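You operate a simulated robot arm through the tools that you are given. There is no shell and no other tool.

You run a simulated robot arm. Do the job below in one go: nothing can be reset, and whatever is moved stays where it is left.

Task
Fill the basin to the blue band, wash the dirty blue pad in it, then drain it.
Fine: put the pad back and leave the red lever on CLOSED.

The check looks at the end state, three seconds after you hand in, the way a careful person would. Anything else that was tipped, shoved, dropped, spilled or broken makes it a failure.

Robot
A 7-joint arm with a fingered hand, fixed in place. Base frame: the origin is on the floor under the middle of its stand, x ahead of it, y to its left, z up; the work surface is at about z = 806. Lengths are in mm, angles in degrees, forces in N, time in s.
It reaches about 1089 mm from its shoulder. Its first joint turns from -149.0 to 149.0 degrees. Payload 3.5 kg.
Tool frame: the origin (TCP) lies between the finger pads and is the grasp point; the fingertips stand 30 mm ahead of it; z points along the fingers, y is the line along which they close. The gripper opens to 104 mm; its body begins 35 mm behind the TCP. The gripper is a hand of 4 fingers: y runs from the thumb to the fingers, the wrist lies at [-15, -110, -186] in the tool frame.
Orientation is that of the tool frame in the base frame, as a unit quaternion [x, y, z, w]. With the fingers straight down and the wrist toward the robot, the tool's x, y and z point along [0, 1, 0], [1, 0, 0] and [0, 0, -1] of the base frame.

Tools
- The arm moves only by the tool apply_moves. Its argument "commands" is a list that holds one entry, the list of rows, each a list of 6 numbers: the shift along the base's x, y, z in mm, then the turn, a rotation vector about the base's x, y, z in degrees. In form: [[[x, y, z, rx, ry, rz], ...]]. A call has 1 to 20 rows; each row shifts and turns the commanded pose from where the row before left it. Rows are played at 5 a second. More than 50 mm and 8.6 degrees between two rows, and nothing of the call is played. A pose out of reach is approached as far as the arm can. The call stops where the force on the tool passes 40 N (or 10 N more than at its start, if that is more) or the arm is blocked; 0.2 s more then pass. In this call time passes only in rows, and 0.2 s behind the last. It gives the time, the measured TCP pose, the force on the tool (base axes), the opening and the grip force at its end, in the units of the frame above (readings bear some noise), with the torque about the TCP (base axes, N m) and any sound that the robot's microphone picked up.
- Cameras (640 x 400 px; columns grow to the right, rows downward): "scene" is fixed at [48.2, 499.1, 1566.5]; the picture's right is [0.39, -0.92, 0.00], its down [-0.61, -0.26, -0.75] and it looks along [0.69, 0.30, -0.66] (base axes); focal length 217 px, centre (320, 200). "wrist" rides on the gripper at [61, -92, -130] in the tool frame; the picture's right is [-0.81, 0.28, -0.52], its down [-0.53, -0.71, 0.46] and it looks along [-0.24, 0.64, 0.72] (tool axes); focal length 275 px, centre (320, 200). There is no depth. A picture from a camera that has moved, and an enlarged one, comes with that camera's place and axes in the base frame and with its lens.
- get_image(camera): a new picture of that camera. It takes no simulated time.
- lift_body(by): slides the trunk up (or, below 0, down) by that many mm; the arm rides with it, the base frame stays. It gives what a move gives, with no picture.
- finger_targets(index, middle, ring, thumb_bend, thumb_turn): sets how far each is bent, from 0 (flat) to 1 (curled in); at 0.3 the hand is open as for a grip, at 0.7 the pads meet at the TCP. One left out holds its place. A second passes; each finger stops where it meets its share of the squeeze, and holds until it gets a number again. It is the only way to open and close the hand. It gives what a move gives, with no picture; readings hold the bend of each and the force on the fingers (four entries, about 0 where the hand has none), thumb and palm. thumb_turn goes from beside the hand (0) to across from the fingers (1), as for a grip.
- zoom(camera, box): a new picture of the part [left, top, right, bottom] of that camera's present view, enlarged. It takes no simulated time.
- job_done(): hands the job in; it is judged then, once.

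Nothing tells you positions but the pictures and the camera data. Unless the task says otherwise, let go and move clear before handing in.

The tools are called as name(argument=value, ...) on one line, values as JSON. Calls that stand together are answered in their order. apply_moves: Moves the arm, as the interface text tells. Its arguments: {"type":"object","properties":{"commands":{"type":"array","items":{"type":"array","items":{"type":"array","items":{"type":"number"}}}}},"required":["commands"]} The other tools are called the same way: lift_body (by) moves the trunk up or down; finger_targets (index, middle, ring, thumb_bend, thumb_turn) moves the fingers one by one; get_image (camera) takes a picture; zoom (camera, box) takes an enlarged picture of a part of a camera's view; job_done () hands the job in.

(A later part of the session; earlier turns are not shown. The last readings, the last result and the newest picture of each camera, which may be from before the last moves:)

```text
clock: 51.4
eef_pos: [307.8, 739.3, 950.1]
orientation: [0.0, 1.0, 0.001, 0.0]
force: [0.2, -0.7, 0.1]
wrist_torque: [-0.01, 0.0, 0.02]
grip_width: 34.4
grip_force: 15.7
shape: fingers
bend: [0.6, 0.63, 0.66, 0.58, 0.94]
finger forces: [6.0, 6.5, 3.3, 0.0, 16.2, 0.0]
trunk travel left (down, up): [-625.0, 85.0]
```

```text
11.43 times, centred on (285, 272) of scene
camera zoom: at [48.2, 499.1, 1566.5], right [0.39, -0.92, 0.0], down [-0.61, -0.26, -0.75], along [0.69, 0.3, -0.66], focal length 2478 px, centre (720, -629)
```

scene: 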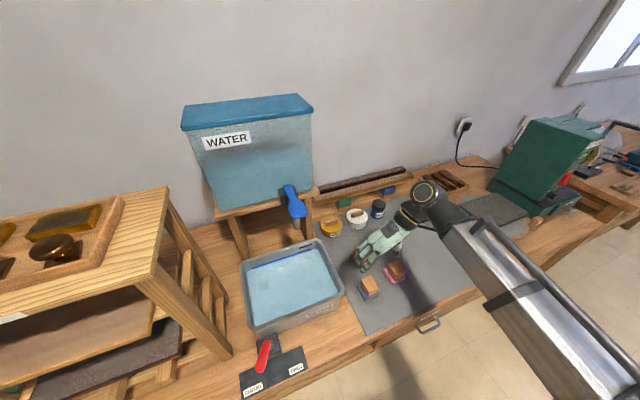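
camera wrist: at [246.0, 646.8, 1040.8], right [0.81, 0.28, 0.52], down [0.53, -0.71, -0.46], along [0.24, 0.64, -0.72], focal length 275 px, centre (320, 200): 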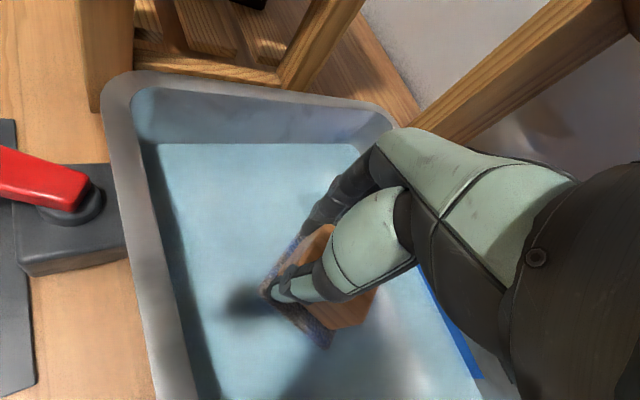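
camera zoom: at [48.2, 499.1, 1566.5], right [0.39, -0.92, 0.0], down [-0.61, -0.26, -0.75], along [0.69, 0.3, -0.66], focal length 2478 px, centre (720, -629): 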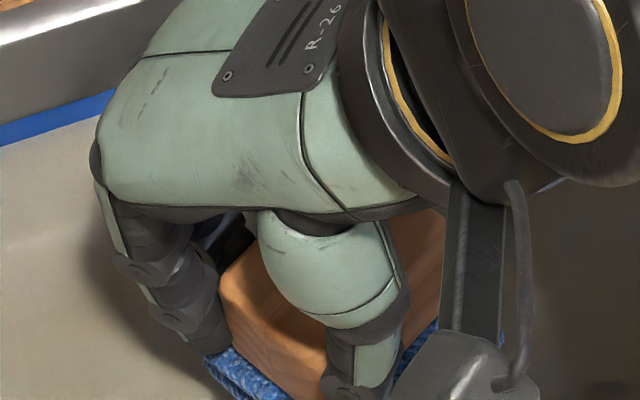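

The pad is clean. I'll let it drip over the basin for a few seconds before carrying it anywhere.

apply_moves(commands=[[[0, 0, 0, 0, 0, 0], [0, 0, 0, 0, 0, 0], [0, 0, 0, 0, 0, 0], [0, 0, 0, 0, 0, 0], [0, 0, 0, 0, 0, 0], [0, 0, 0, 0, 0, 0], [0, 0, 0, 0, 0, 0], [0, 0, 0, 0, 0, 0], [0, 0, 0, 0, 0, 0], [0, 0, 0, 0, 0, 0], [0, 0, 0, 0, 0, 0], [0, 0, 0, 0, 0, 0], [0, 0, 0, 0, 0, 0], [0, 0, 0, 0, 0, 0], [0, 0, 0, 0, 0, 0], [0, 0, 0, 0, 0, 0], [0, 0, 0, 0, 0, 0], [0, 0, 0, 0, 0, 0], [0, 0, 0, 0, 0, 0], [0, 0, 0, 0, 0, 0]]])

apply_moves(commands=[[[0, 0, 0, 0, 0, 0], [0, 0, 0, 0, 0, 0], [0, 0, 0, 0, 0, 0], [0, 0, 0, 0, 0, 0], [0, 0, 0, 0, 0, 0], [0, 0, 0, 0, 0, 0], [0, 0, 0, 0, 0, 0], [0, 0, 0, 0, 0, 0], [0, 0, 0, 0, 0, 0], [0, 0, 0, 0, 0, 0], [0, 0, 20, 0, 0, 0], [0, 0, 30, 0, 0, 0], [0, 0, 30, 0, 0, 0]]])

get_image(camera="wrist")

get_image(camera="scene")

```text
clock: 55.6
eef_pos: [307.7, 738.8, 951.2]
orientation: [0.0, 1.0, 0.0, 0.001]
force: [0.9, 0.6, -0.9]
wrist_torque: [-0.03, 0.05, 0.03]
grip_width: 34.2
grip_force: 16.4
shape: fingers
bend: [0.6, 0.63, 0.66, 0.58, 0.94]
finger forces: [5.9, 6.6, 3.4, 0.1, 16.2, 0.0]
trunk travel left (down, up): [-625.0, 85.0]
```

```text
clock: 58.4
eef_pos: [309.3, 739.9, 1032.1]
orientation: [0.0, 1.0, 0.001, 0.0]
force: [0.0, 0.4, -1.1]
wrist_torque: [-0.01, 0.0, 0.0]
grip_width: 34.0
grip_force: 16.2
shape: fingers
bend: [0.6, 0.63, 0.66, 0.58, 0.94]
finger forces: [5.9, 6.6, 3.5, 0.1, 16.2, 0.0]
trunk travel left (down, up): [-625.0, 85.0]
```

```text
taken
camera wrist: at [246.0, 646.7, 1162.1], right [0.81, 0.28, 0.52], down [0.53, -0.71, -0.46], along [0.24, 0.64, -0.72], focal length 275 px, centre (320, 200)
```

wrist: 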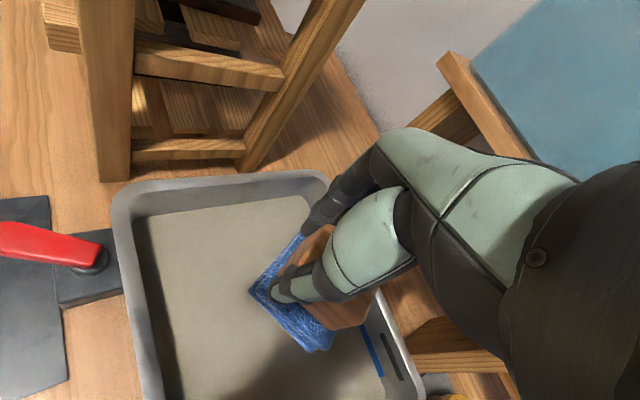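

```text
taken
```

scene: 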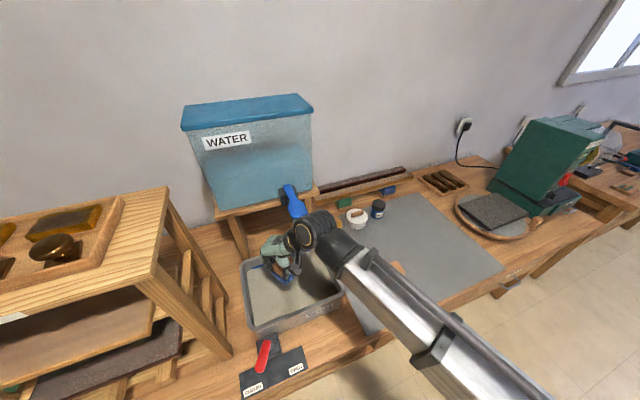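

The pad is still held and clean. I'll carry it back over the mat and turn the hand so the pad ends up square with the bench, as it was.

apply_moves(commands=[[[15.8, -32.7, 0, 0, 0, 7.5], [15.8, -32.7, 0, 0, 0, 7.5], [15.8, -32.7, 0, 0, 0, 7.5], [15.8, -32.7, 0, 0, 0, 7.5], [15.8, -32.7, -2, 0, 0, 7.5], [15.8, -32.7, -2, 0, 0, 7.5], [15.8, -32.7, -2, 0, 0, 7.5], [15.8, -32.4, -4, 0, 0, 7.5]]])

get_image(camera="wrist")

zoom(camera="scene", box=[320, 190, 460, 320])

```text
clock: 60.2
eef_pos: [436.5, 474.9, 1020.7]
orientation: [-0.502, 0.865, 0.0, 0.0]
force: [0.4, -0.6, -0.3]
wrist_torque: [-0.01, -0.01, 0.0]
grip_width: 34.0
grip_force: 16.3
shape: fingers
bend: [0.6, 0.63, 0.66, 0.58, 0.94]
finger forces: [5.9, 6.6, 3.4, 0.0, 16.1, 0.0]
trunk travel left (down, up): [-625.0, 85.0]
```

```text
taken
camera wrist: at [483.4, 375.6, 1150.5], right [0.16, 0.84, 0.52], down [0.88, 0.11, -0.46], along [-0.44, 0.53, -0.72], focal length 275 px, centre (320, 200)
```

wrist: 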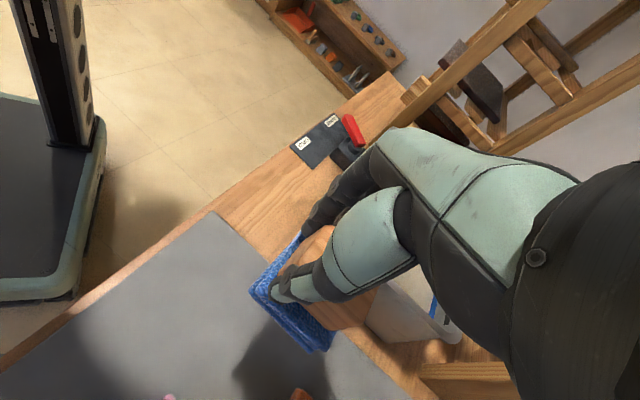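

```text
3.08 times, centred on (390, 255) of scene
camera zoom: at [48.2, 499.1, 1566.5], right [0.39, -0.92, 0.0], down [-0.61, -0.26, -0.75], along [0.69, 0.3, -0.66], focal length 667 px, centre (105, 31)
```

zoom: 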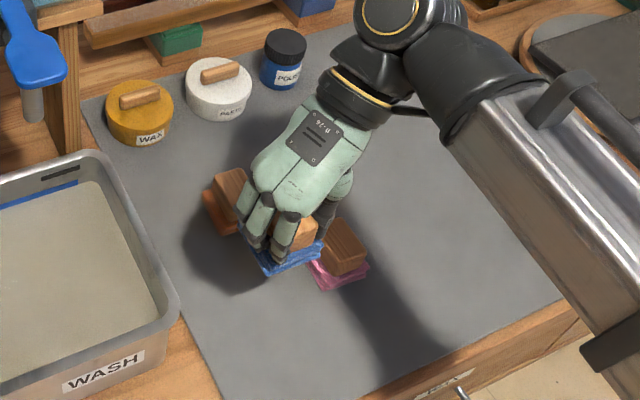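

The pad is back over its spot and square with the bench. I'll lower it toward the mat.

apply_moves(commands=[[[-1, 4, -35, 0, 0, 0], [0, 0, -35, 0, 0, 0], [0, 0, -35, 0, 0, 0], [0, 0, -30, 0, 0, 0], [0, 0, -10, 0, 0, 0]]])

zoom(camera="scene", box=[335, 230, 435, 320])

get_image(camera="wrist")

```text
clock: 61.4
eef_pos: [435.8, 480.1, 876.7]
orientation: [-0.5, 0.866, -0.001, 0.0]
force: [0.8, -0.3, -1.4]
wrist_torque: [0.04, -0.02, 0.02]
grip_width: 33.9
grip_force: 15.8
shape: fingers
bend: [0.6, 0.63, 0.66, 0.58, 0.94]
finger forces: [5.9, 6.6, 3.3, 0.0, 16.0, 0.0]
trunk travel left (down, up): [-625.0, 85.0]
```

```text
4.44 times, centred on (385, 275) of scene
camera zoom: at [48.2, 499.1, 1566.5], right [0.39, -0.92, 0.0], down [-0.61, -0.26, -0.75], along [0.69, 0.3, -0.66], focal length 964 px, centre (31, -133)
```

zoom: 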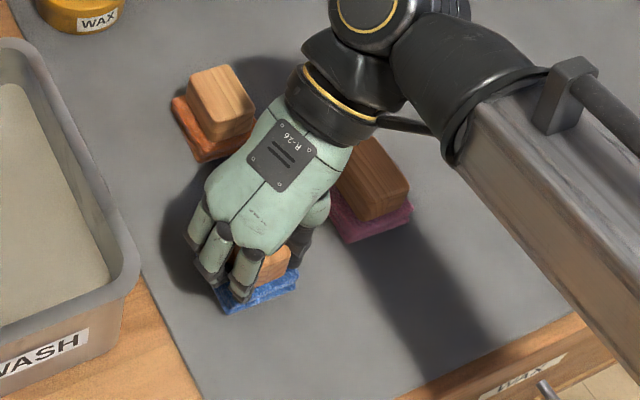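

```text
taken
camera wrist: at [481.7, 381.1, 1005.9], right [0.17, 0.84, 0.52], down [0.88, 0.11, -0.46], along [-0.44, 0.53, -0.72], focal length 275 px, centre (320, 200)
```

wrist: 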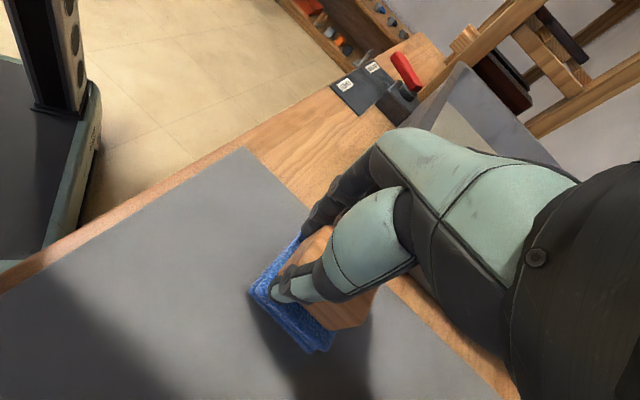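

It lines up with the original spot to within a few millimetres. I'll do the final lowering until the pad touches the mat.

apply_moves(commands=[[[3, 0, -6, 0, 0, 0], [0, 0, -3, 0, 0, 0], [0, 0, -2, 0, 0, 0]]])

zoom(camera="scene", box=[335, 230, 435, 320])

```text
clock: 62.2
eef_pos: [437.7, 481.4, 865.2]
orientation: [-0.5, 0.866, 0.0, 0.0]
force: [0.1, -0.1, 0.0]
wrist_torque: [0.04, -0.01, -0.02]
grip_width: 33.8
grip_force: 16.1
shape: fingers
bend: [0.6, 0.63, 0.66, 0.58, 0.94]
finger forces: [5.9, 6.7, 3.3, 0.0, 16.2, 0.0]
trunk travel left (down, up): [-625.0, 85.0]
```

```text
4.44 times, centred on (385, 275) of scene
camera zoom: at [48.2, 499.1, 1566.5], right [0.39, -0.92, 0.0], down [-0.61, -0.26, -0.75], along [0.69, 0.3, -0.66], focal length 964 px, centre (31, -133)
```

zoom: 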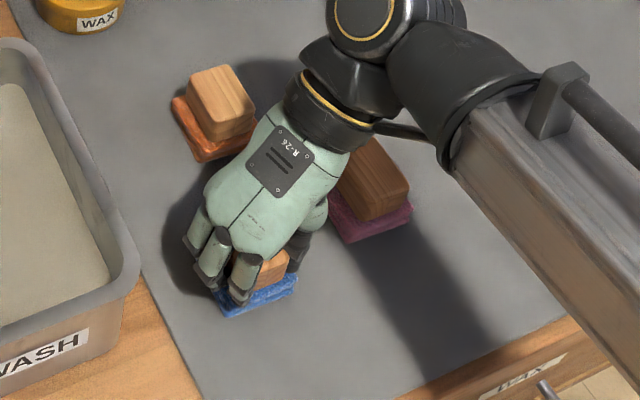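

Almost there, with no contact force yet. I'll go down in 1 mm steps.

apply_moves(commands=[[[0, 0, -1.5, 0, 0, 0], [0, 0, -1, 0, 0, 0]]])

```text
clock: 62.8
eef_pos: [437.0, 479.8, 863.8]
orientation: [-0.5, 0.866, 0.0, 0.0]
force: [0.4, -1.0, 11.0]
wrist_torque: [0.02, -0.01, 0.04]
grip_width: 34.1
grip_force: 17.9
shape: fingers
bend: [0.61, 0.64, 0.66, 0.58, 0.94]
finger forces: [6.4, 6.9, 3.6, 0.1, 18.2, 0.0]
trunk travel left (down, up): [-625.0, 85.0]
```

The pad is on the mat with 11 N of contact. I'll ease off slightly and open the hand.

apply_moves(commands=[[[0, 0, 0.8, 0, 0, 0]]])

finger_targets(thumb_bend=0.42, index=0.38, middle=0.38, ring=0.38)

zoom(camera="wrist", box=[200, 170, 440, 380])

zoom(camera="scene", box=[335, 230, 435, 320])

```text
clock: 63.2
eef_pos: [437.1, 481.3, 864.3]
orientation: [-0.5, 0.866, 0.0, 0.0]
force: [-0.7, -2.4, 6.4]
wrist_torque: [0.08, 0.05, 0.01]
grip_width: 34.0
grip_force: 17.9
shape: fingers
bend: [0.61, 0.64, 0.66, 0.58, 0.94]
finger forces: [6.6, 7.0, 3.6, 0.0, 17.8, 0.0]
trunk travel left (down, up): [-625.0, 85.0]
```

```text
clock: 64.2
eef_pos: [437.2, 481.1, 864.0]
orientation: [-0.5, 0.866, 0.0, -0.001]
force: [-1.4, -0.2, 0.2]
wrist_torque: [-0.02, -0.01, 0.01]
grip_width: 77.3
grip_force: 0.0
shape: fingers
bend: [0.38, 0.38, 0.38, 0.42, 0.97]
finger forces: [0.1, 0.1, 0.0, 0.0, 0.0, 0.1]
trunk travel left (down, up): [-625.0, 85.0]
```

```text
1.90 times, centred on (320, 275) of wrist
camera zoom: at [484.2, 381.6, 993.5], right [0.17, 0.84, 0.52], down [0.88, 0.1, -0.46], along [-0.44, 0.53, -0.72], focal length 524 px, centre (320, 57)
```

zoom: 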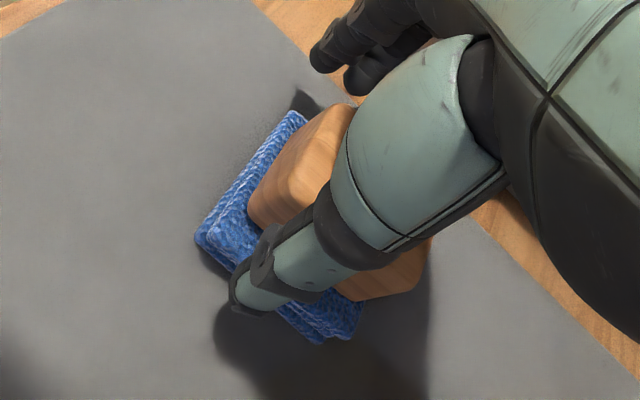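

```text
4.44 times, centred on (385, 275) of scene
camera zoom: at [48.2, 499.1, 1566.5], right [0.39, -0.92, 0.0], down [-0.61, -0.26, -0.75], along [0.69, 0.3, -0.66], focal length 964 px, centre (31, -133)
```

zoom: 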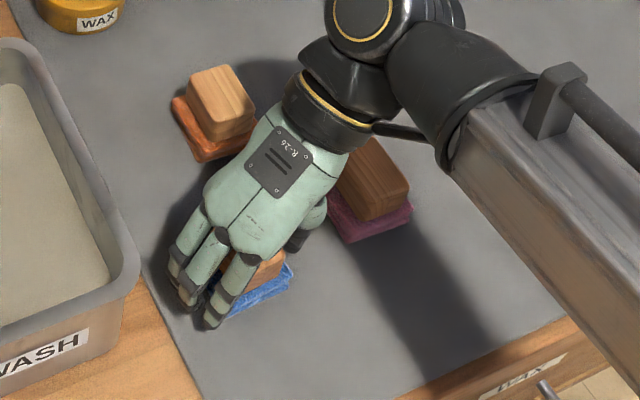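

The hand is open with the pad resting on the mat. I'll rise straight up and check the placement.

apply_moves(commands=[[[0, 0, 20, 0, 0, 0], [0, 0, 30, 0, 0, 0], [0, 0, 40, 0, 0, 0], [0, 0, 45, 0, 0, 0], [-10, -30, 30, 0, 0, 0], [-10, -40, 20, 0, 0, 0], [-10, -40, 0, 0, 0, 0]]])

zoom(camera="scene", box=[335, 230, 435, 320])

get_image(camera="wrist")

get_image(camera="scene")

```text
clock: 65.8
eef_pos: [406.0, 369.8, 1048.5]
orientation: [-0.5, 0.866, 0.0, 0.0]
force: [0.6, -0.1, -0.5]
wrist_torque: [-0.01, 0.0, 0.0]
grip_width: 77.5
grip_force: 0.0
shape: fingers
bend: [0.38, 0.38, 0.38, 0.42, 0.97]
finger forces: [0.0, 0.0, 0.1, 0.0, 0.0, 0.0]
trunk travel left (down, up): [-625.0, 85.0]
```

```text
4.44 times, centred on (385, 275) of scene
camera zoom: at [48.2, 499.1, 1566.5], right [0.39, -0.92, 0.0], down [-0.61, -0.26, -0.75], along [0.69, 0.3, -0.66], focal length 964 px, centre (31, -133)
```

zoom: 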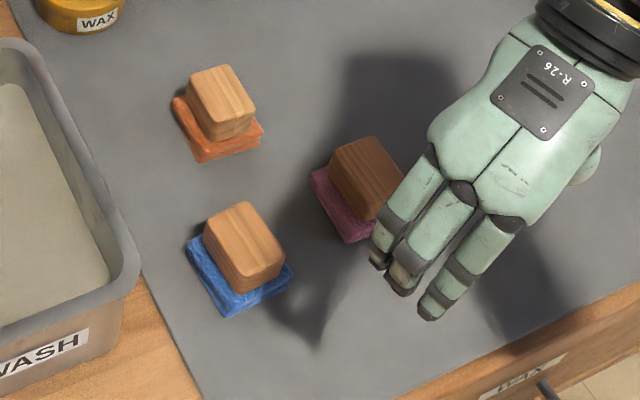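

```text
taken
camera wrist: at [453.0, 270.2, 1178.3], right [0.17, 0.84, 0.52], down [0.88, 0.1, -0.46], along [-0.44, 0.53, -0.72], focal length 275 px, centre (320, 200)
```

wrist: 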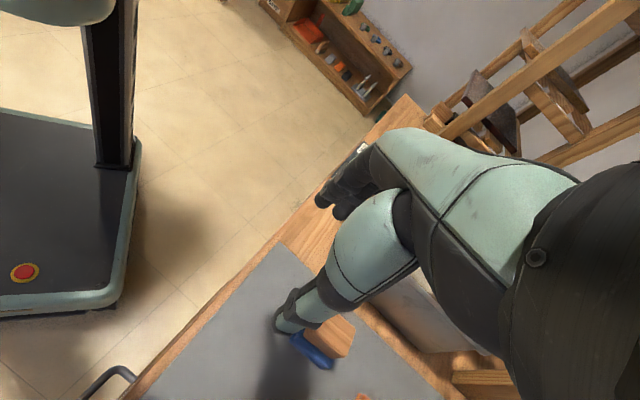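

```text
taken
```

scene: 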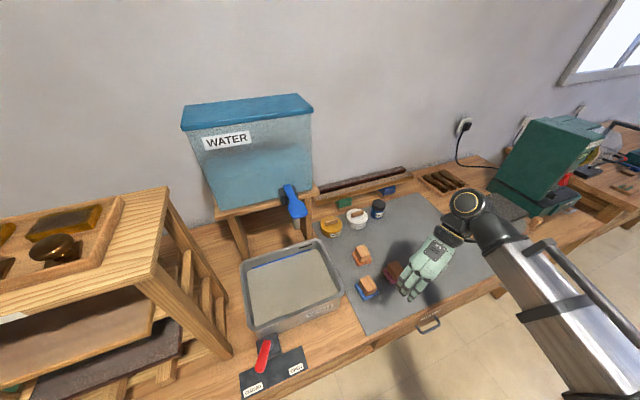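

The pad is back within a few millimetres of its original spot, and the orange and pink pads are unmoved. Now for the drain: I'll turn the hand back and move to the front left of the bench, then point with the index finger only so I can push the lever from its other side.

apply_moves(commands=[[[-19.7, 14.6, -1, 0, 0, -8.1], [-19.7, 14.6, -1, 0, 0, -8.1], [-19.7, 14.6, -1, 0, 0, -8.1], [-19.7, 14.6, -1, 0, 0, -8.1], [-19.7, 14.6, -1, 0, 0, -8.1], [-19.7, 14.6, -1, 0, 0, -8.1], [-19.7, 14.6, -1, 0, 0, -8.1], [-19.7, 14.6, -1, 0, 0, -8.1], [-19.7, 14.6, -1, 0, 0, -8.1], [-19.7, 14.6, -1, 0, 0, -8.1], [-19.7, 14.6, -1, 0, 0, -8.1], [-19.7, 14.6, -1, 0, 0, -8.1], [-19.7, 14.6, -1, 0, 0, -7.8]]])

finger_targets(index=0.3, middle=0.95, ring=0.95, thumb_bend=0.3)

get_image(camera="wrist")

get_image(camera="scene")

zoom(camera="scene", box=[335, 230, 435, 320])

```text
clock: 68.6
eef_pos: [148.6, 561.9, 1035.7]
orientation: [0.384, 0.923, 0.0, 0.0]
force: [0.2, -0.8, 0.0]
wrist_torque: [0.03, -0.01, -0.03]
grip_width: 77.6
grip_force: 0.1
shape: fingers
bend: [0.38, 0.38, 0.38, 0.42, 0.97]
finger forces: [0.0, 0.1, 0.0, 0.0, 0.0, 0.0]
trunk travel left (down, up): [-625.0, 85.0]
```

```text
clock: 69.6
eef_pos: [149.9, 560.5, 1034.9]
orientation: [0.382, 0.924, 0.0, 0.0]
force: [-0.5, -0.1, 0.1]
wrist_torque: [0.0, 0.01, -0.04]
grip_width: 102.8
grip_force: 0.1
shape: fingers
bend: [0.3, 0.95, 0.95, 0.3, 0.97]
finger forces: [0.0, 0.0, 0.0, 0.1, 0.0, 0.0]
trunk travel left (down, up): [-625.0, 85.0]
```

```text
taken
camera wrist: at [39.8, 538.7, 1164.5], right [0.77, -0.38, 0.52], down [-0.13, -0.88, -0.46], along [0.63, 0.28, -0.72], focal length 275 px, centre (320, 200)
```

wrist: 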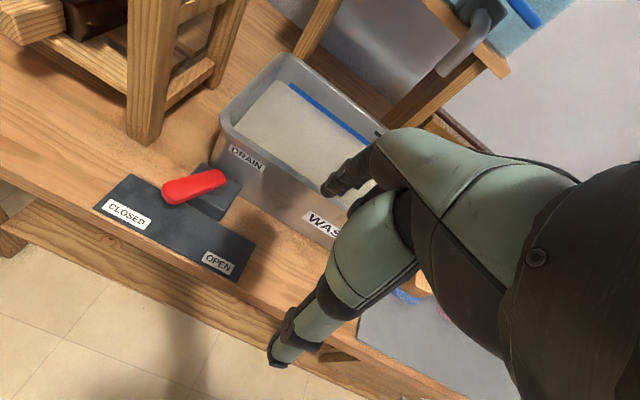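

```text
taken
```

scene: 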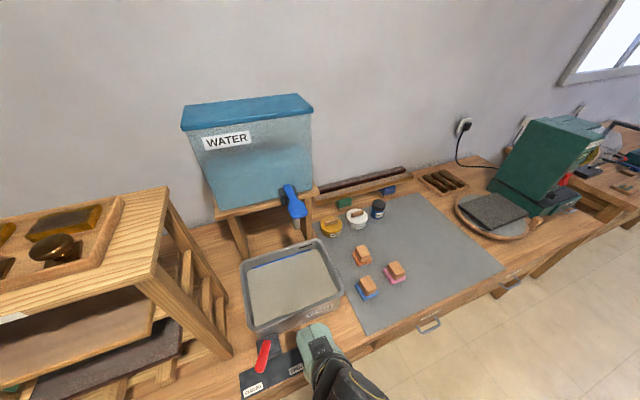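

```text
4.44 times, centred on (385, 275) of scene
camera zoom: at [48.2, 499.1, 1566.5], right [0.39, -0.92, 0.0], down [-0.61, -0.26, -0.75], along [0.69, 0.3, -0.66], focal length 964 px, centre (31, -133)
```

zoom: 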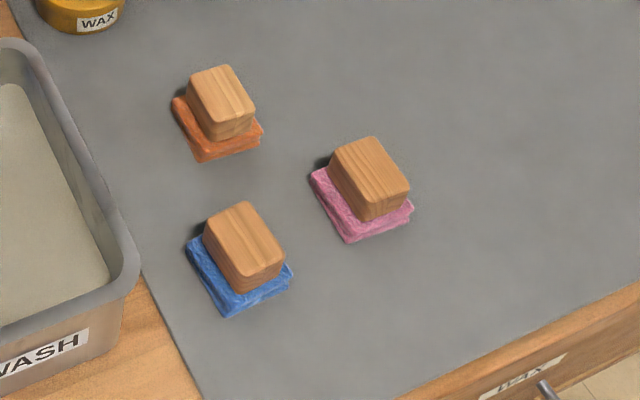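

The pad sits right back in place. I'll zoom in on the lever and the extended index finger.

zoom(camera="wrist", box=[80, 120, 400, 320])

zoom(camera="scene", box=[220, 290, 400, 400])

```text
2.00 times, centred on (240, 220) of wrist
camera zoom: at [39.8, 538.7, 1164.5], right [0.77, -0.38, 0.52], down [-0.13, -0.88, -0.46], along [0.63, 0.28, -0.72], focal length 551 px, centre (480, 160)
```

zoom: 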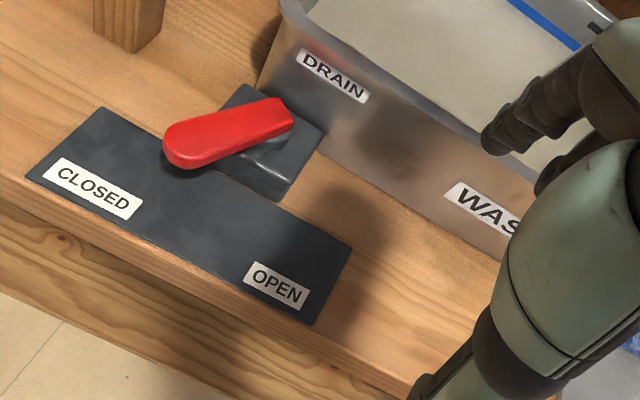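

```text
3.56 times, centred on (310, 345) of scene
camera zoom: at [48.2, 499.1, 1566.5], right [0.39, -0.92, 0.0], down [-0.61, -0.26, -0.75], along [0.69, 0.3, -0.66], focal length 771 px, centre (356, -316)
```

zoom: 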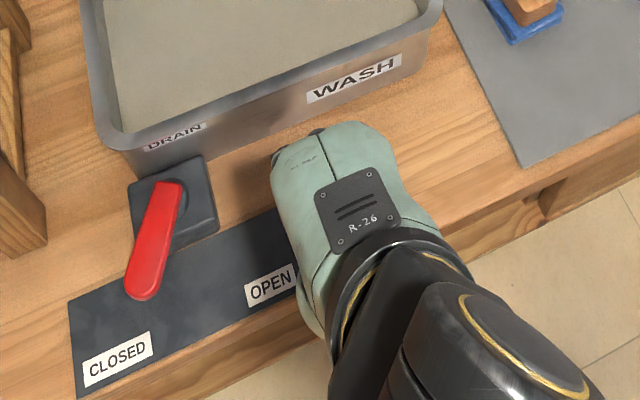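

The lever sits at about 193° with its stop at CLOSED, and OPEN was at about 256°. I'll place the index finger on the far-left side of the lever tip, high first, and check.

apply_moves(commands=[[[-20, 34, -10, 0, 0, 0], [-20, 34, -15, 0, 0, 0], [-19, 34, -20, 0, 0, 0], [-18.6, 33.5, -25, 0, 0, 0], [0, 0, -30, 0, 0, 0], [0, 0, -25, 0, 0, 0]]])

get_image(camera="wrist")

zoom(camera="scene", box=[180, 270, 360, 400])

```text
clock: 71.0
eef_pos: [74.5, 695.6, 908.5]
orientation: [0.382, 0.924, 0.0, 0.0]
force: [0.3, 0.3, -0.6]
wrist_torque: [-0.02, 0.03, 0.0]
grip_width: 102.9
grip_force: 0.1
shape: fingers
bend: [0.3, 0.95, 0.95, 0.3, 0.97]
finger forces: [0.0, 0.0, 0.0, 0.0, 0.0, 0.0]
trunk travel left (down, up): [-625.0, 85.0]
```

```text
taken
camera wrist: at [-36.5, 674.5, 1038.7], right [0.77, -0.38, 0.52], down [-0.13, -0.88, -0.46], along [0.63, 0.28, -0.72], focal length 275 px, centre (320, 200)
```

wrist: 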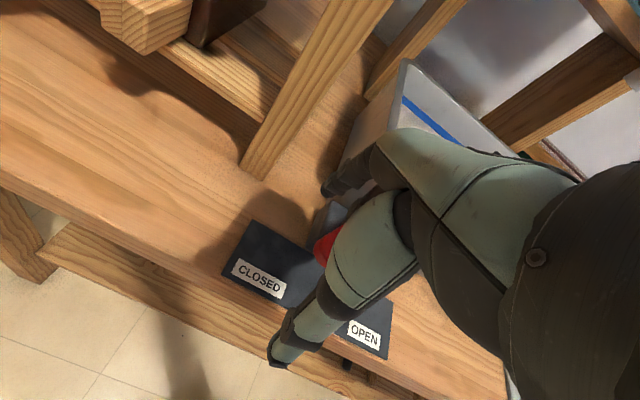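

```text
3.08 times, centred on (270, 335) of scene
camera zoom: at [48.2, 499.1, 1566.5], right [0.39, -0.92, 0.0], down [-0.61, -0.26, -0.75], along [0.69, 0.3, -0.66], focal length 667 px, centre (474, -215)
```

zoom: 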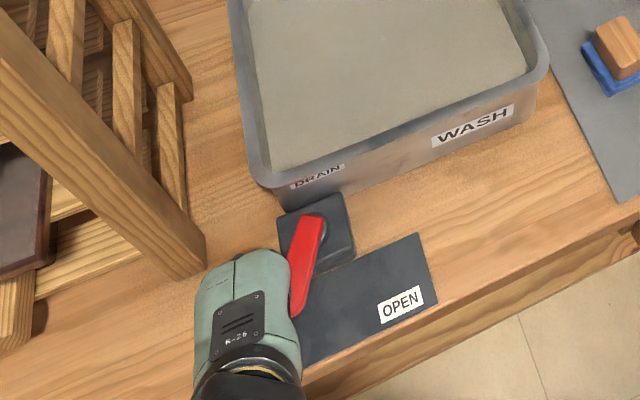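

The index finger is beside the lever, with clearance to the cart leg and the basin. I'll lower to lever height.

apply_moves(commands=[[[0, 0, -20, 0, 0, 0], [0, 0, -18, 0, 0, 0], [0, 0, -13, 0, 0, 0]]])

zoom(camera="wrist", box=[200, 110, 440, 310])

zoom(camera="scene", box=[220, 300, 320, 400])

```text
clock: 71.8
eef_pos: [73.3, 696.4, 859.4]
orientation: [0.383, 0.924, 0.0, 0.0]
force: [0.7, 0.8, 0.3]
wrist_torque: [-0.01, 0.02, -0.02]
grip_width: 102.7
grip_force: 0.0
shape: fingers
bend: [0.3, 0.95, 0.95, 0.3, 0.97]
finger forces: [0.0, 0.1, 0.0, 0.0, 0.0, 0.0]
trunk travel left (down, up): [-625.0, 85.0]
```

```text
2.00 times, centred on (320, 210) of wrist
camera zoom: at [-37.7, 673.9, 988.9], right [0.77, -0.38, 0.52], down [-0.13, -0.88, -0.46], along [0.63, 0.28, -0.72], focal length 551 px, centre (320, 180)
```

zoom: 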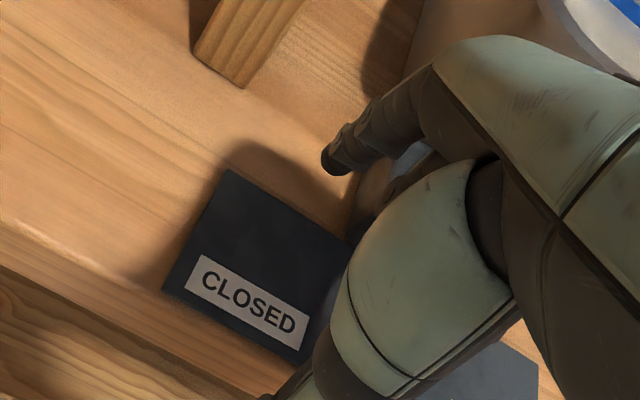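

```text
4.00 times, centred on (270, 350) of scene
camera zoom: at [48.2, 499.1, 1566.5], right [0.39, -0.92, 0.0], down [-0.61, -0.26, -0.75], along [0.69, 0.3, -0.66], focal length 867 px, centre (520, -400)
```

zoom: 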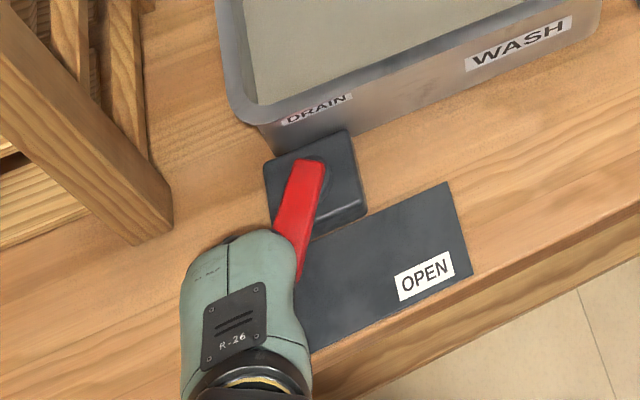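

The index finger is about 19 mm behind the lever's far side. I'll push along the arc toward OPEN.

apply_moves(commands=[[[1.5, -9, -1, 0, 0, 0], [1.5, -9, 0, 0, 0, 0], [-0.7, -8.4, 0, 0, 0, 0], [0.8, -9.4, 0, 0, 0, 0], [2.5, -9, 0, 0, 0, 0]]])

zoom(camera="wrist", box=[200, 110, 440, 310])

zoom(camera="scene", box=[220, 240, 340, 400])

```text
clock: 73.0
eef_pos: [78.0, 652.0, 858.9]
orientation: [0.381, 0.924, 0.0, 0.0]
force: [0.0, 0.5, 0.3]
wrist_torque: [-0.01, 0.0, -0.02]
grip_width: 103.4
grip_force: 0.3
shape: fingers
bend: [0.3, 0.95, 0.95, 0.3, 0.97]
finger forces: [0.5, 0.1, 0.1, 0.0, 0.1, 0.0]
trunk travel left (down, up): [-625.0, 85.0]
```

```text
2.00 times, centred on (320, 210) of wrist
camera zoom: at [-31.7, 629.7, 988.8], right [0.77, -0.38, 0.52], down [-0.13, -0.88, -0.46], along [0.63, 0.28, -0.72], focal length 551 px, centre (320, 180)
```

zoom: 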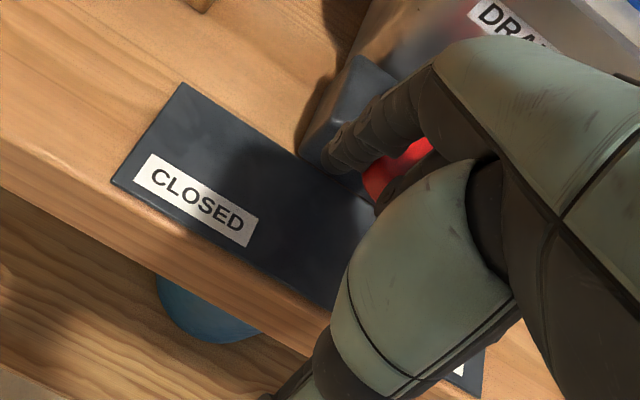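

```text
2.50 times, centred on (280, 320) of scene
camera zoom: at [48.2, 499.1, 1566.5], right [0.39, -0.92, 0.0], down [-0.61, -0.26, -0.75], along [0.69, 0.3, -0.66], focal length 542 px, centre (420, -100)
```

zoom: 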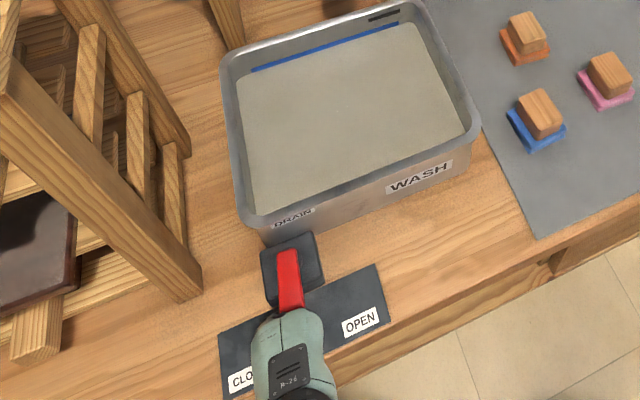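

The lever is turning smoothly toward OPEN. I'll continue along the arc.

apply_moves(commands=[[[3.9, -8.6, 0, 0, 0, 0], [5.4, -7.6, 0, 0, 0, 0], [6.7, -6.7, 0, 0, 0, 0]]])

zoom(camera="wrist", box=[200, 110, 440, 310])

zoom(camera="scene", box=[220, 240, 340, 400])

```text
clock: 73.8
eef_pos: [94.9, 630.5, 856.9]
orientation: [0.383, 0.924, 0.0, 0.0]
force: [-0.1, -0.9, -0.2]
wrist_torque: [-0.03, -0.04, -0.01]
grip_width: 103.1
grip_force: 0.1
shape: fingers
bend: [0.3, 0.95, 0.95, 0.3, 0.97]
finger forces: [0.0, 0.0, 0.0, 0.0, 0.1, 0.0]
trunk travel left (down, up): [-625.0, 85.0]
```

```text
2.00 times, centred on (320, 210) of wrist
camera zoom: at [-15.2, 607.0, 987.0], right [0.77, -0.38, 0.52], down [-0.13, -0.88, -0.46], along [0.63, 0.28, -0.72], focal length 551 px, centre (320, 180)
```

zoom: 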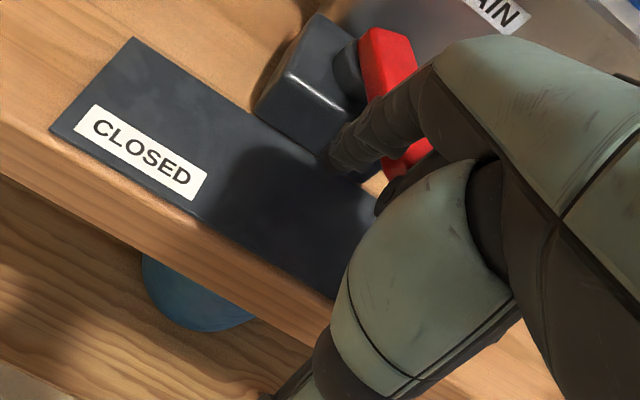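

```text
2.50 times, centred on (280, 320) of scene
camera zoom: at [48.2, 499.1, 1566.5], right [0.39, -0.92, 0.0], down [-0.61, -0.26, -0.75], along [0.69, 0.3, -0.66], focal length 542 px, centre (420, -100)
```

zoom: 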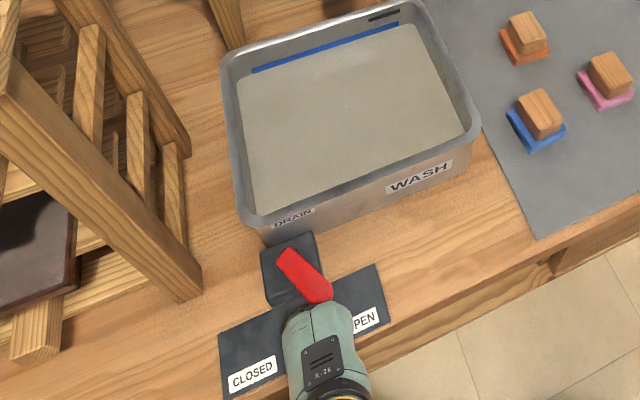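

The lever is back at about its initial OPEN angle. I'll nudge until the stop is felt.

apply_moves(commands=[[[4, -3, 0, 0, 0, 0], [3, -2, 0, 0, 0, 0]]])

zoom(camera="scene", box=[220, 240, 340, 400])

```text
clock: 74.4
eef_pos: [100.9, 625.6, 858.7]
orientation: [0.382, 0.924, 0.0, 0.0]
force: [-3.9, 2.5, 0.3]
wrist_torque: [0.04, 0.03, 0.25]
grip_width: 102.4
grip_force: 2.3
shape: fingers
bend: [0.3, 0.95, 0.95, 0.3, 0.97]
finger forces: [4.3, 0.0, 0.1, 0.0, 0.0, 0.0]
trunk travel left (down, up): [-625.0, 85.0]
```

```text
2.50 times, centred on (280, 320) of scene
camera zoom: at [48.2, 499.1, 1566.5], right [0.39, -0.92, 0.0], down [-0.61, -0.26, -0.75], along [0.69, 0.3, -0.66], focal length 542 px, centre (420, -100)
```

zoom: 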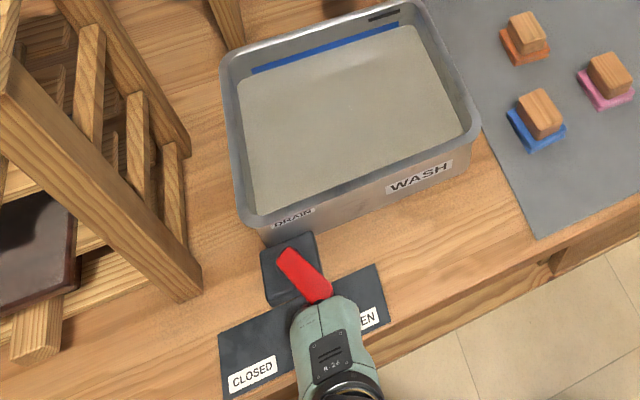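

The stop is felt at OPEN and the water level is dropping. I'll back off, lift, and move to the lever's right side while it drains.

apply_moves(commands=[[[-5, 4, 0, 0, 0, 0], [-2, -2, 30, 0, 0, 0], [0, 0, 35, 0, 0, 0], [22, -8, 0, 0, 0, 0], [22, -6, 0, 0, 0, 0], [22, -6, 0, 0, 0, 0], [0, 0, 0, 0, 0, 0], [0, 0, 0, 0, 0, 0], [0, 0, 0, 0, 0, 0], [0, 0, 0, 0, 0, 0], [0, 0, 0, 0, 0, 0], [0, 0, 0, 0, 0, 0]]])

zoom(camera="scene", box=[220, 220, 360, 400])

get_image(camera="wrist")

```text
clock: 77.0
eef_pos: [161.5, 606.7, 923.5]
orientation: [0.383, 0.924, 0.0, 0.001]
force: [-0.1, -0.3, 0.3]
wrist_torque: [0.01, 0.02, 0.0]
grip_width: 103.0
grip_force: 0.0
shape: fingers
bend: [0.3, 0.95, 0.95, 0.3, 0.97]
finger forces: [0.0, 0.0, 0.0, 0.0, 0.0, 0.0]
trunk travel left (down, up): [-625.0, 85.0]
```

```text
2.22 times, centred on (290, 310) of scene
camera zoom: at [48.2, 499.1, 1566.5], right [0.39, -0.92, 0.0], down [-0.61, -0.26, -0.75], along [0.69, 0.3, -0.66], focal length 482 px, centre (387, -44)
```

zoom: 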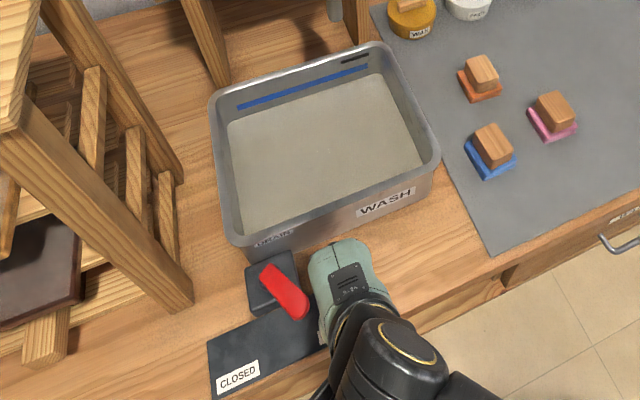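

```text
taken
camera wrist: at [51.1, 584.2, 1053.5], right [0.77, -0.38, 0.52], down [-0.13, -0.88, -0.46], along [0.63, 0.28, -0.72], focal length 275 px, centre (320, 200)
```

wrist: 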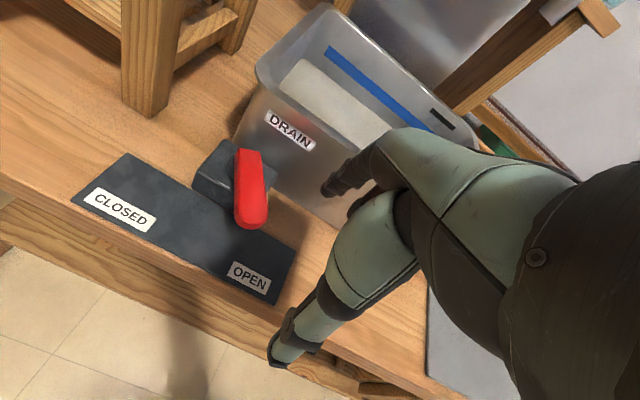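

The drain is open and the level is falling. I'll wait and watch.

apply_moves(commands=[[[0, 0, 0, 0, 0, 0], [0, 0, 0, 0, 0, 0], [0, 0, 0, 0, 0, 0], [0, 0, 0, 0, 0, 0], [0, 0, 0, 0, 0, 0], [0, 0, 0, 0, 0, 0], [0, 0, 0, 0, 0, 0], [0, 0, 0, 0, 0, 0], [0, 0, 0, 0, 0, 0], [0, 0, 0, 0, 0, 0], [0, 0, 0, 0, 0, 0], [0, 0, 0, 0, 0, 0], [0, 0, 0, 0, 0, 0], [0, 0, 0, 0, 0, 0], [0, 0, 0, 0, 0, 0], [0, 0, 0, 0, 0, 0], [0, 0, 0, 0, 0, 0], [0, 0, 0, 0, 0, 0], [0, 0, 0, 0, 0, 0], [0, 0, 0, 0, 0, 0]]])

apply_moves(commands=[[[0, 0, 0, 0, 0, 0], [0, 0, 0, 0, 0, 0], [0, 0, 0, 0, 0, 0], [0, 0, 0, 0, 0, 0], [0, 0, 0, 0, 0, 0], [0, 0, 0, 0, 0, 0], [0, 0, 0, 0, 0, 0], [0, 0, 0, 0, 0, 0], [0, 0, 0, 0, 0, 0], [0, 0, 0, 0, 0, 0], [0, 0, 0, 0, 0, 0], [0, 0, 0, 0, 0, 0], [0, 0, 0, 0, 0, 0], [0, 0, 0, 0, 0, 0], [0, 0, 0, 0, 0, 0], [0, 0, 0, 0, 0, 0], [0, 0, 0, 0, 0, 0], [0, 0, 0, 0, 0, 0], [0, 0, 0, 0, 0, 0], [0, 0, 0, 0, 0, 0]]])

zoom(camera="scene", box=[230, 230, 350, 330])

```text
clock: 81.2
eef_pos: [161.2, 605.7, 922.4]
orientation: [0.383, 0.924, 0.0, 0.0]
force: [-0.6, -0.1, 0.1]
wrist_torque: [-0.02, -0.01, 0.03]
grip_width: 102.7
grip_force: 0.1
shape: fingers
bend: [0.3, 0.95, 0.95, 0.3, 0.97]
finger forces: [0.0, 0.0, 0.0, 0.0, 0.0, 0.1]
trunk travel left (down, up): [-625.0, 85.0]
```

```text
clock: 85.4
eef_pos: [161.4, 606.2, 923.1]
orientation: [0.383, 0.924, 0.0, 0.001]
force: [0.7, 0.0, 0.3]
wrist_torque: [-0.01, -0.03, -0.01]
grip_width: 102.7
grip_force: 0.1
shape: fingers
bend: [0.3, 0.95, 0.95, 0.3, 0.97]
finger forces: [0.0, 0.0, 0.0, 0.0, 0.0, 0.1]
trunk travel left (down, up): [-625.0, 85.0]
```

```text
4.00 times, centred on (290, 280) of scene
camera zoom: at [48.2, 499.1, 1566.5], right [0.39, -0.92, 0.0], down [-0.61, -0.26, -0.75], along [0.69, 0.3, -0.66], focal length 867 px, centre (440, -120)
```

zoom: 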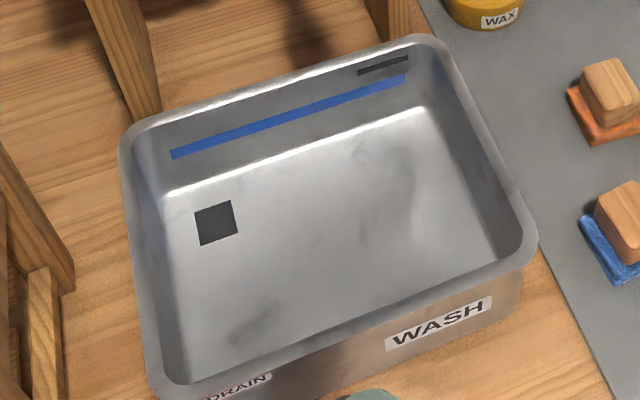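

The basin is empty. I'll wait a few more seconds for the last residue while lowering the finger to lever height on the right side.

apply_moves(commands=[[[0, 0, 0, 0, 0, 0], [0, 0, 0, 0, 0, 0], [0, 0, 0, 0, 0, 0], [0, 0, 0, 0, 0, 0], [0, 0, 0, 0, 0, 0], [0, 0, 0, 0, 0, 0], [0, 0, 0, 0, 0, 0], [0, 0, 0, 0, 0, 0], [0, 0, 0, 0, 0, 0], [0, 0, 0, 0, 0, 0], [0, 0, 0, 0, 0, 0], [0, 0, 0, 0, 0, 0], [0, 0, 0, 0, 0, 0], [0, 0, 0, 0, 0, 0], [0, 0, 0, 0, 0, 0], [-1, 0, -20, 0, 0, 0], [0, 0, -20, 0, 0, 0], [0, 0, -15, 0, 0, 0], [0, 0, -10, 0, 0, 0]]])

zoom(camera="wrist", box=[200, 110, 440, 260])

zoom(camera="scene", box=[220, 220, 360, 400])

```text
clock: 89.4
eef_pos: [158.6, 605.6, 857.4]
orientation: [0.382, 0.924, 0.001, 0.0]
force: [-0.5, -0.9, 0.3]
wrist_torque: [0.0, -0.01, 0.05]
grip_width: 103.1
grip_force: 0.0
shape: fingers
bend: [0.3, 0.95, 0.95, 0.3, 0.97]
finger forces: [0.1, 0.0, 0.0, 0.0, 0.0, 0.0]
trunk travel left (down, up): [-625.0, 85.0]
```

```text
2.67 times, centred on (320, 185) of wrist
camera zoom: at [49.1, 583.5, 988.1], right [0.77, -0.38, 0.52], down [-0.13, -0.88, -0.46], along [0.63, 0.28, -0.72], focal length 734 px, centre (320, 240)
```

zoom: 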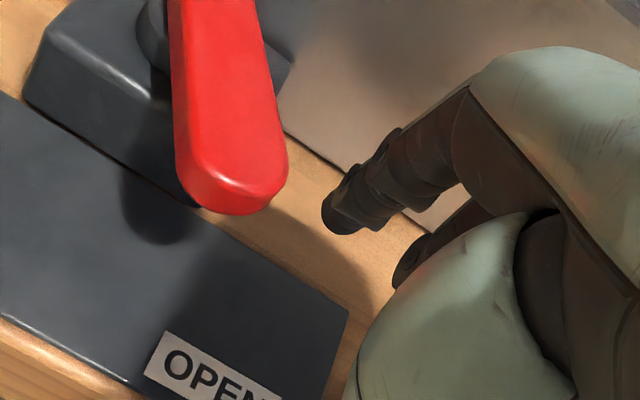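

```text
2.22 times, centred on (290, 310) of scene
camera zoom: at [48.2, 499.1, 1566.5], right [0.39, -0.92, 0.0], down [-0.61, -0.26, -0.75], along [0.69, 0.3, -0.66], focal length 482 px, centre (387, -44)
```

zoom: 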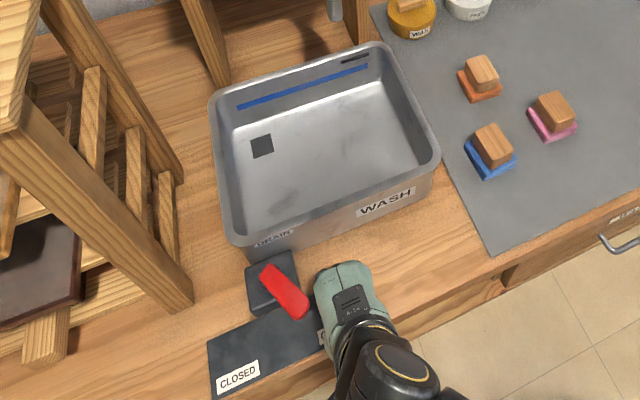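

The basin is empty and the finger is in the same start position as the first time. I'll repeat the closing arc.

apply_moves(commands=[[[-7, 10, -1, 0, 0, 0], [-8, 0, 0, 0, 0, 0], [-8, 0, 0, 0, 0, 0], [-7.5, -0.3, 0, 0, 0, 0], [-8.7, 0.8, 0, 0, 0, 0], [-8.4, 2.2, 0, 0, 0, 0], [-7.9, 3.7, 0, 0, 0, 0], [-7.1, 5, 0, 0, 0, 0], [-6.2, 6.2, 0, 0, 0, 0]]])

zoom(camera="scene", box=[220, 290, 400, 400])

```text
clock: 91.4
eef_pos: [90.2, 632.3, 856.8]
orientation: [0.383, 0.924, 0.0, 0.0]
force: [-0.1, -0.5, 0.0]
wrist_torque: [-0.02, -0.01, -0.01]
grip_width: 103.2
grip_force: 0.1
shape: fingers
bend: [0.3, 0.95, 0.95, 0.3, 0.97]
finger forces: [0.0, 0.1, 0.0, 0.1, 0.0, 0.1]
trunk travel left (down, up): [-625.0, 85.0]
```

```text
3.56 times, centred on (310, 345) of scene
camera zoom: at [48.2, 499.1, 1566.5], right [0.39, -0.92, 0.0], down [-0.61, -0.26, -0.75], along [0.69, 0.3, -0.66], focal length 771 px, centre (356, -316)
```

zoom: 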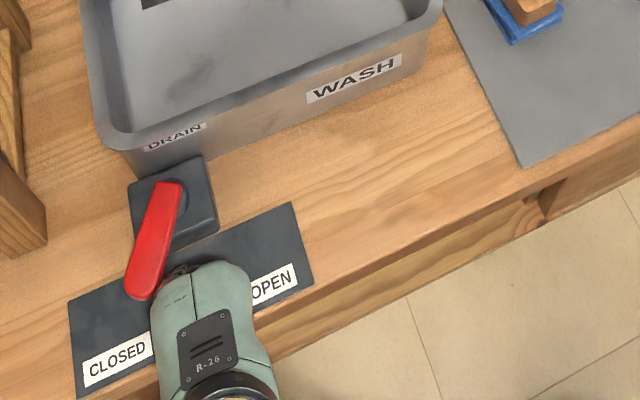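

The lever is back near CLOSED. I'll give it the final nudge to feel the stop.

apply_moves(commands=[[[-2.5, 5, 0, 0, 0, 0], [-2, 4.5, 0, 0, 0, 0]]])

zoom(camera="scene", box=[220, 290, 400, 400])

```text
clock: 92.0
eef_pos: [86.9, 641.6, 858.1]
orientation: [0.383, 0.924, 0.0, 0.001]
force: [2.5, -7.3, 3.2]
wrist_torque: [0.06, -0.07, -0.36]
grip_width: 100.4
grip_force: 4.4
shape: fingers
bend: [0.32, 0.95, 0.95, 0.3, 0.97]
finger forces: [8.6, 0.1, 0.1, 0.0, 0.0, 0.0]
trunk travel left (down, up): [-625.0, 85.0]
```

```text
3.56 times, centred on (310, 345) of scene
camera zoom: at [48.2, 499.1, 1566.5], right [0.39, -0.92, 0.0], down [-0.61, -0.26, -0.75], along [0.69, 0.3, -0.66], focal length 771 px, centre (356, -316)
```

zoom: 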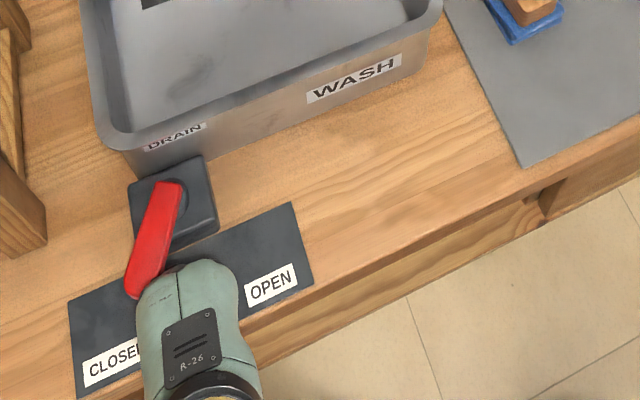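

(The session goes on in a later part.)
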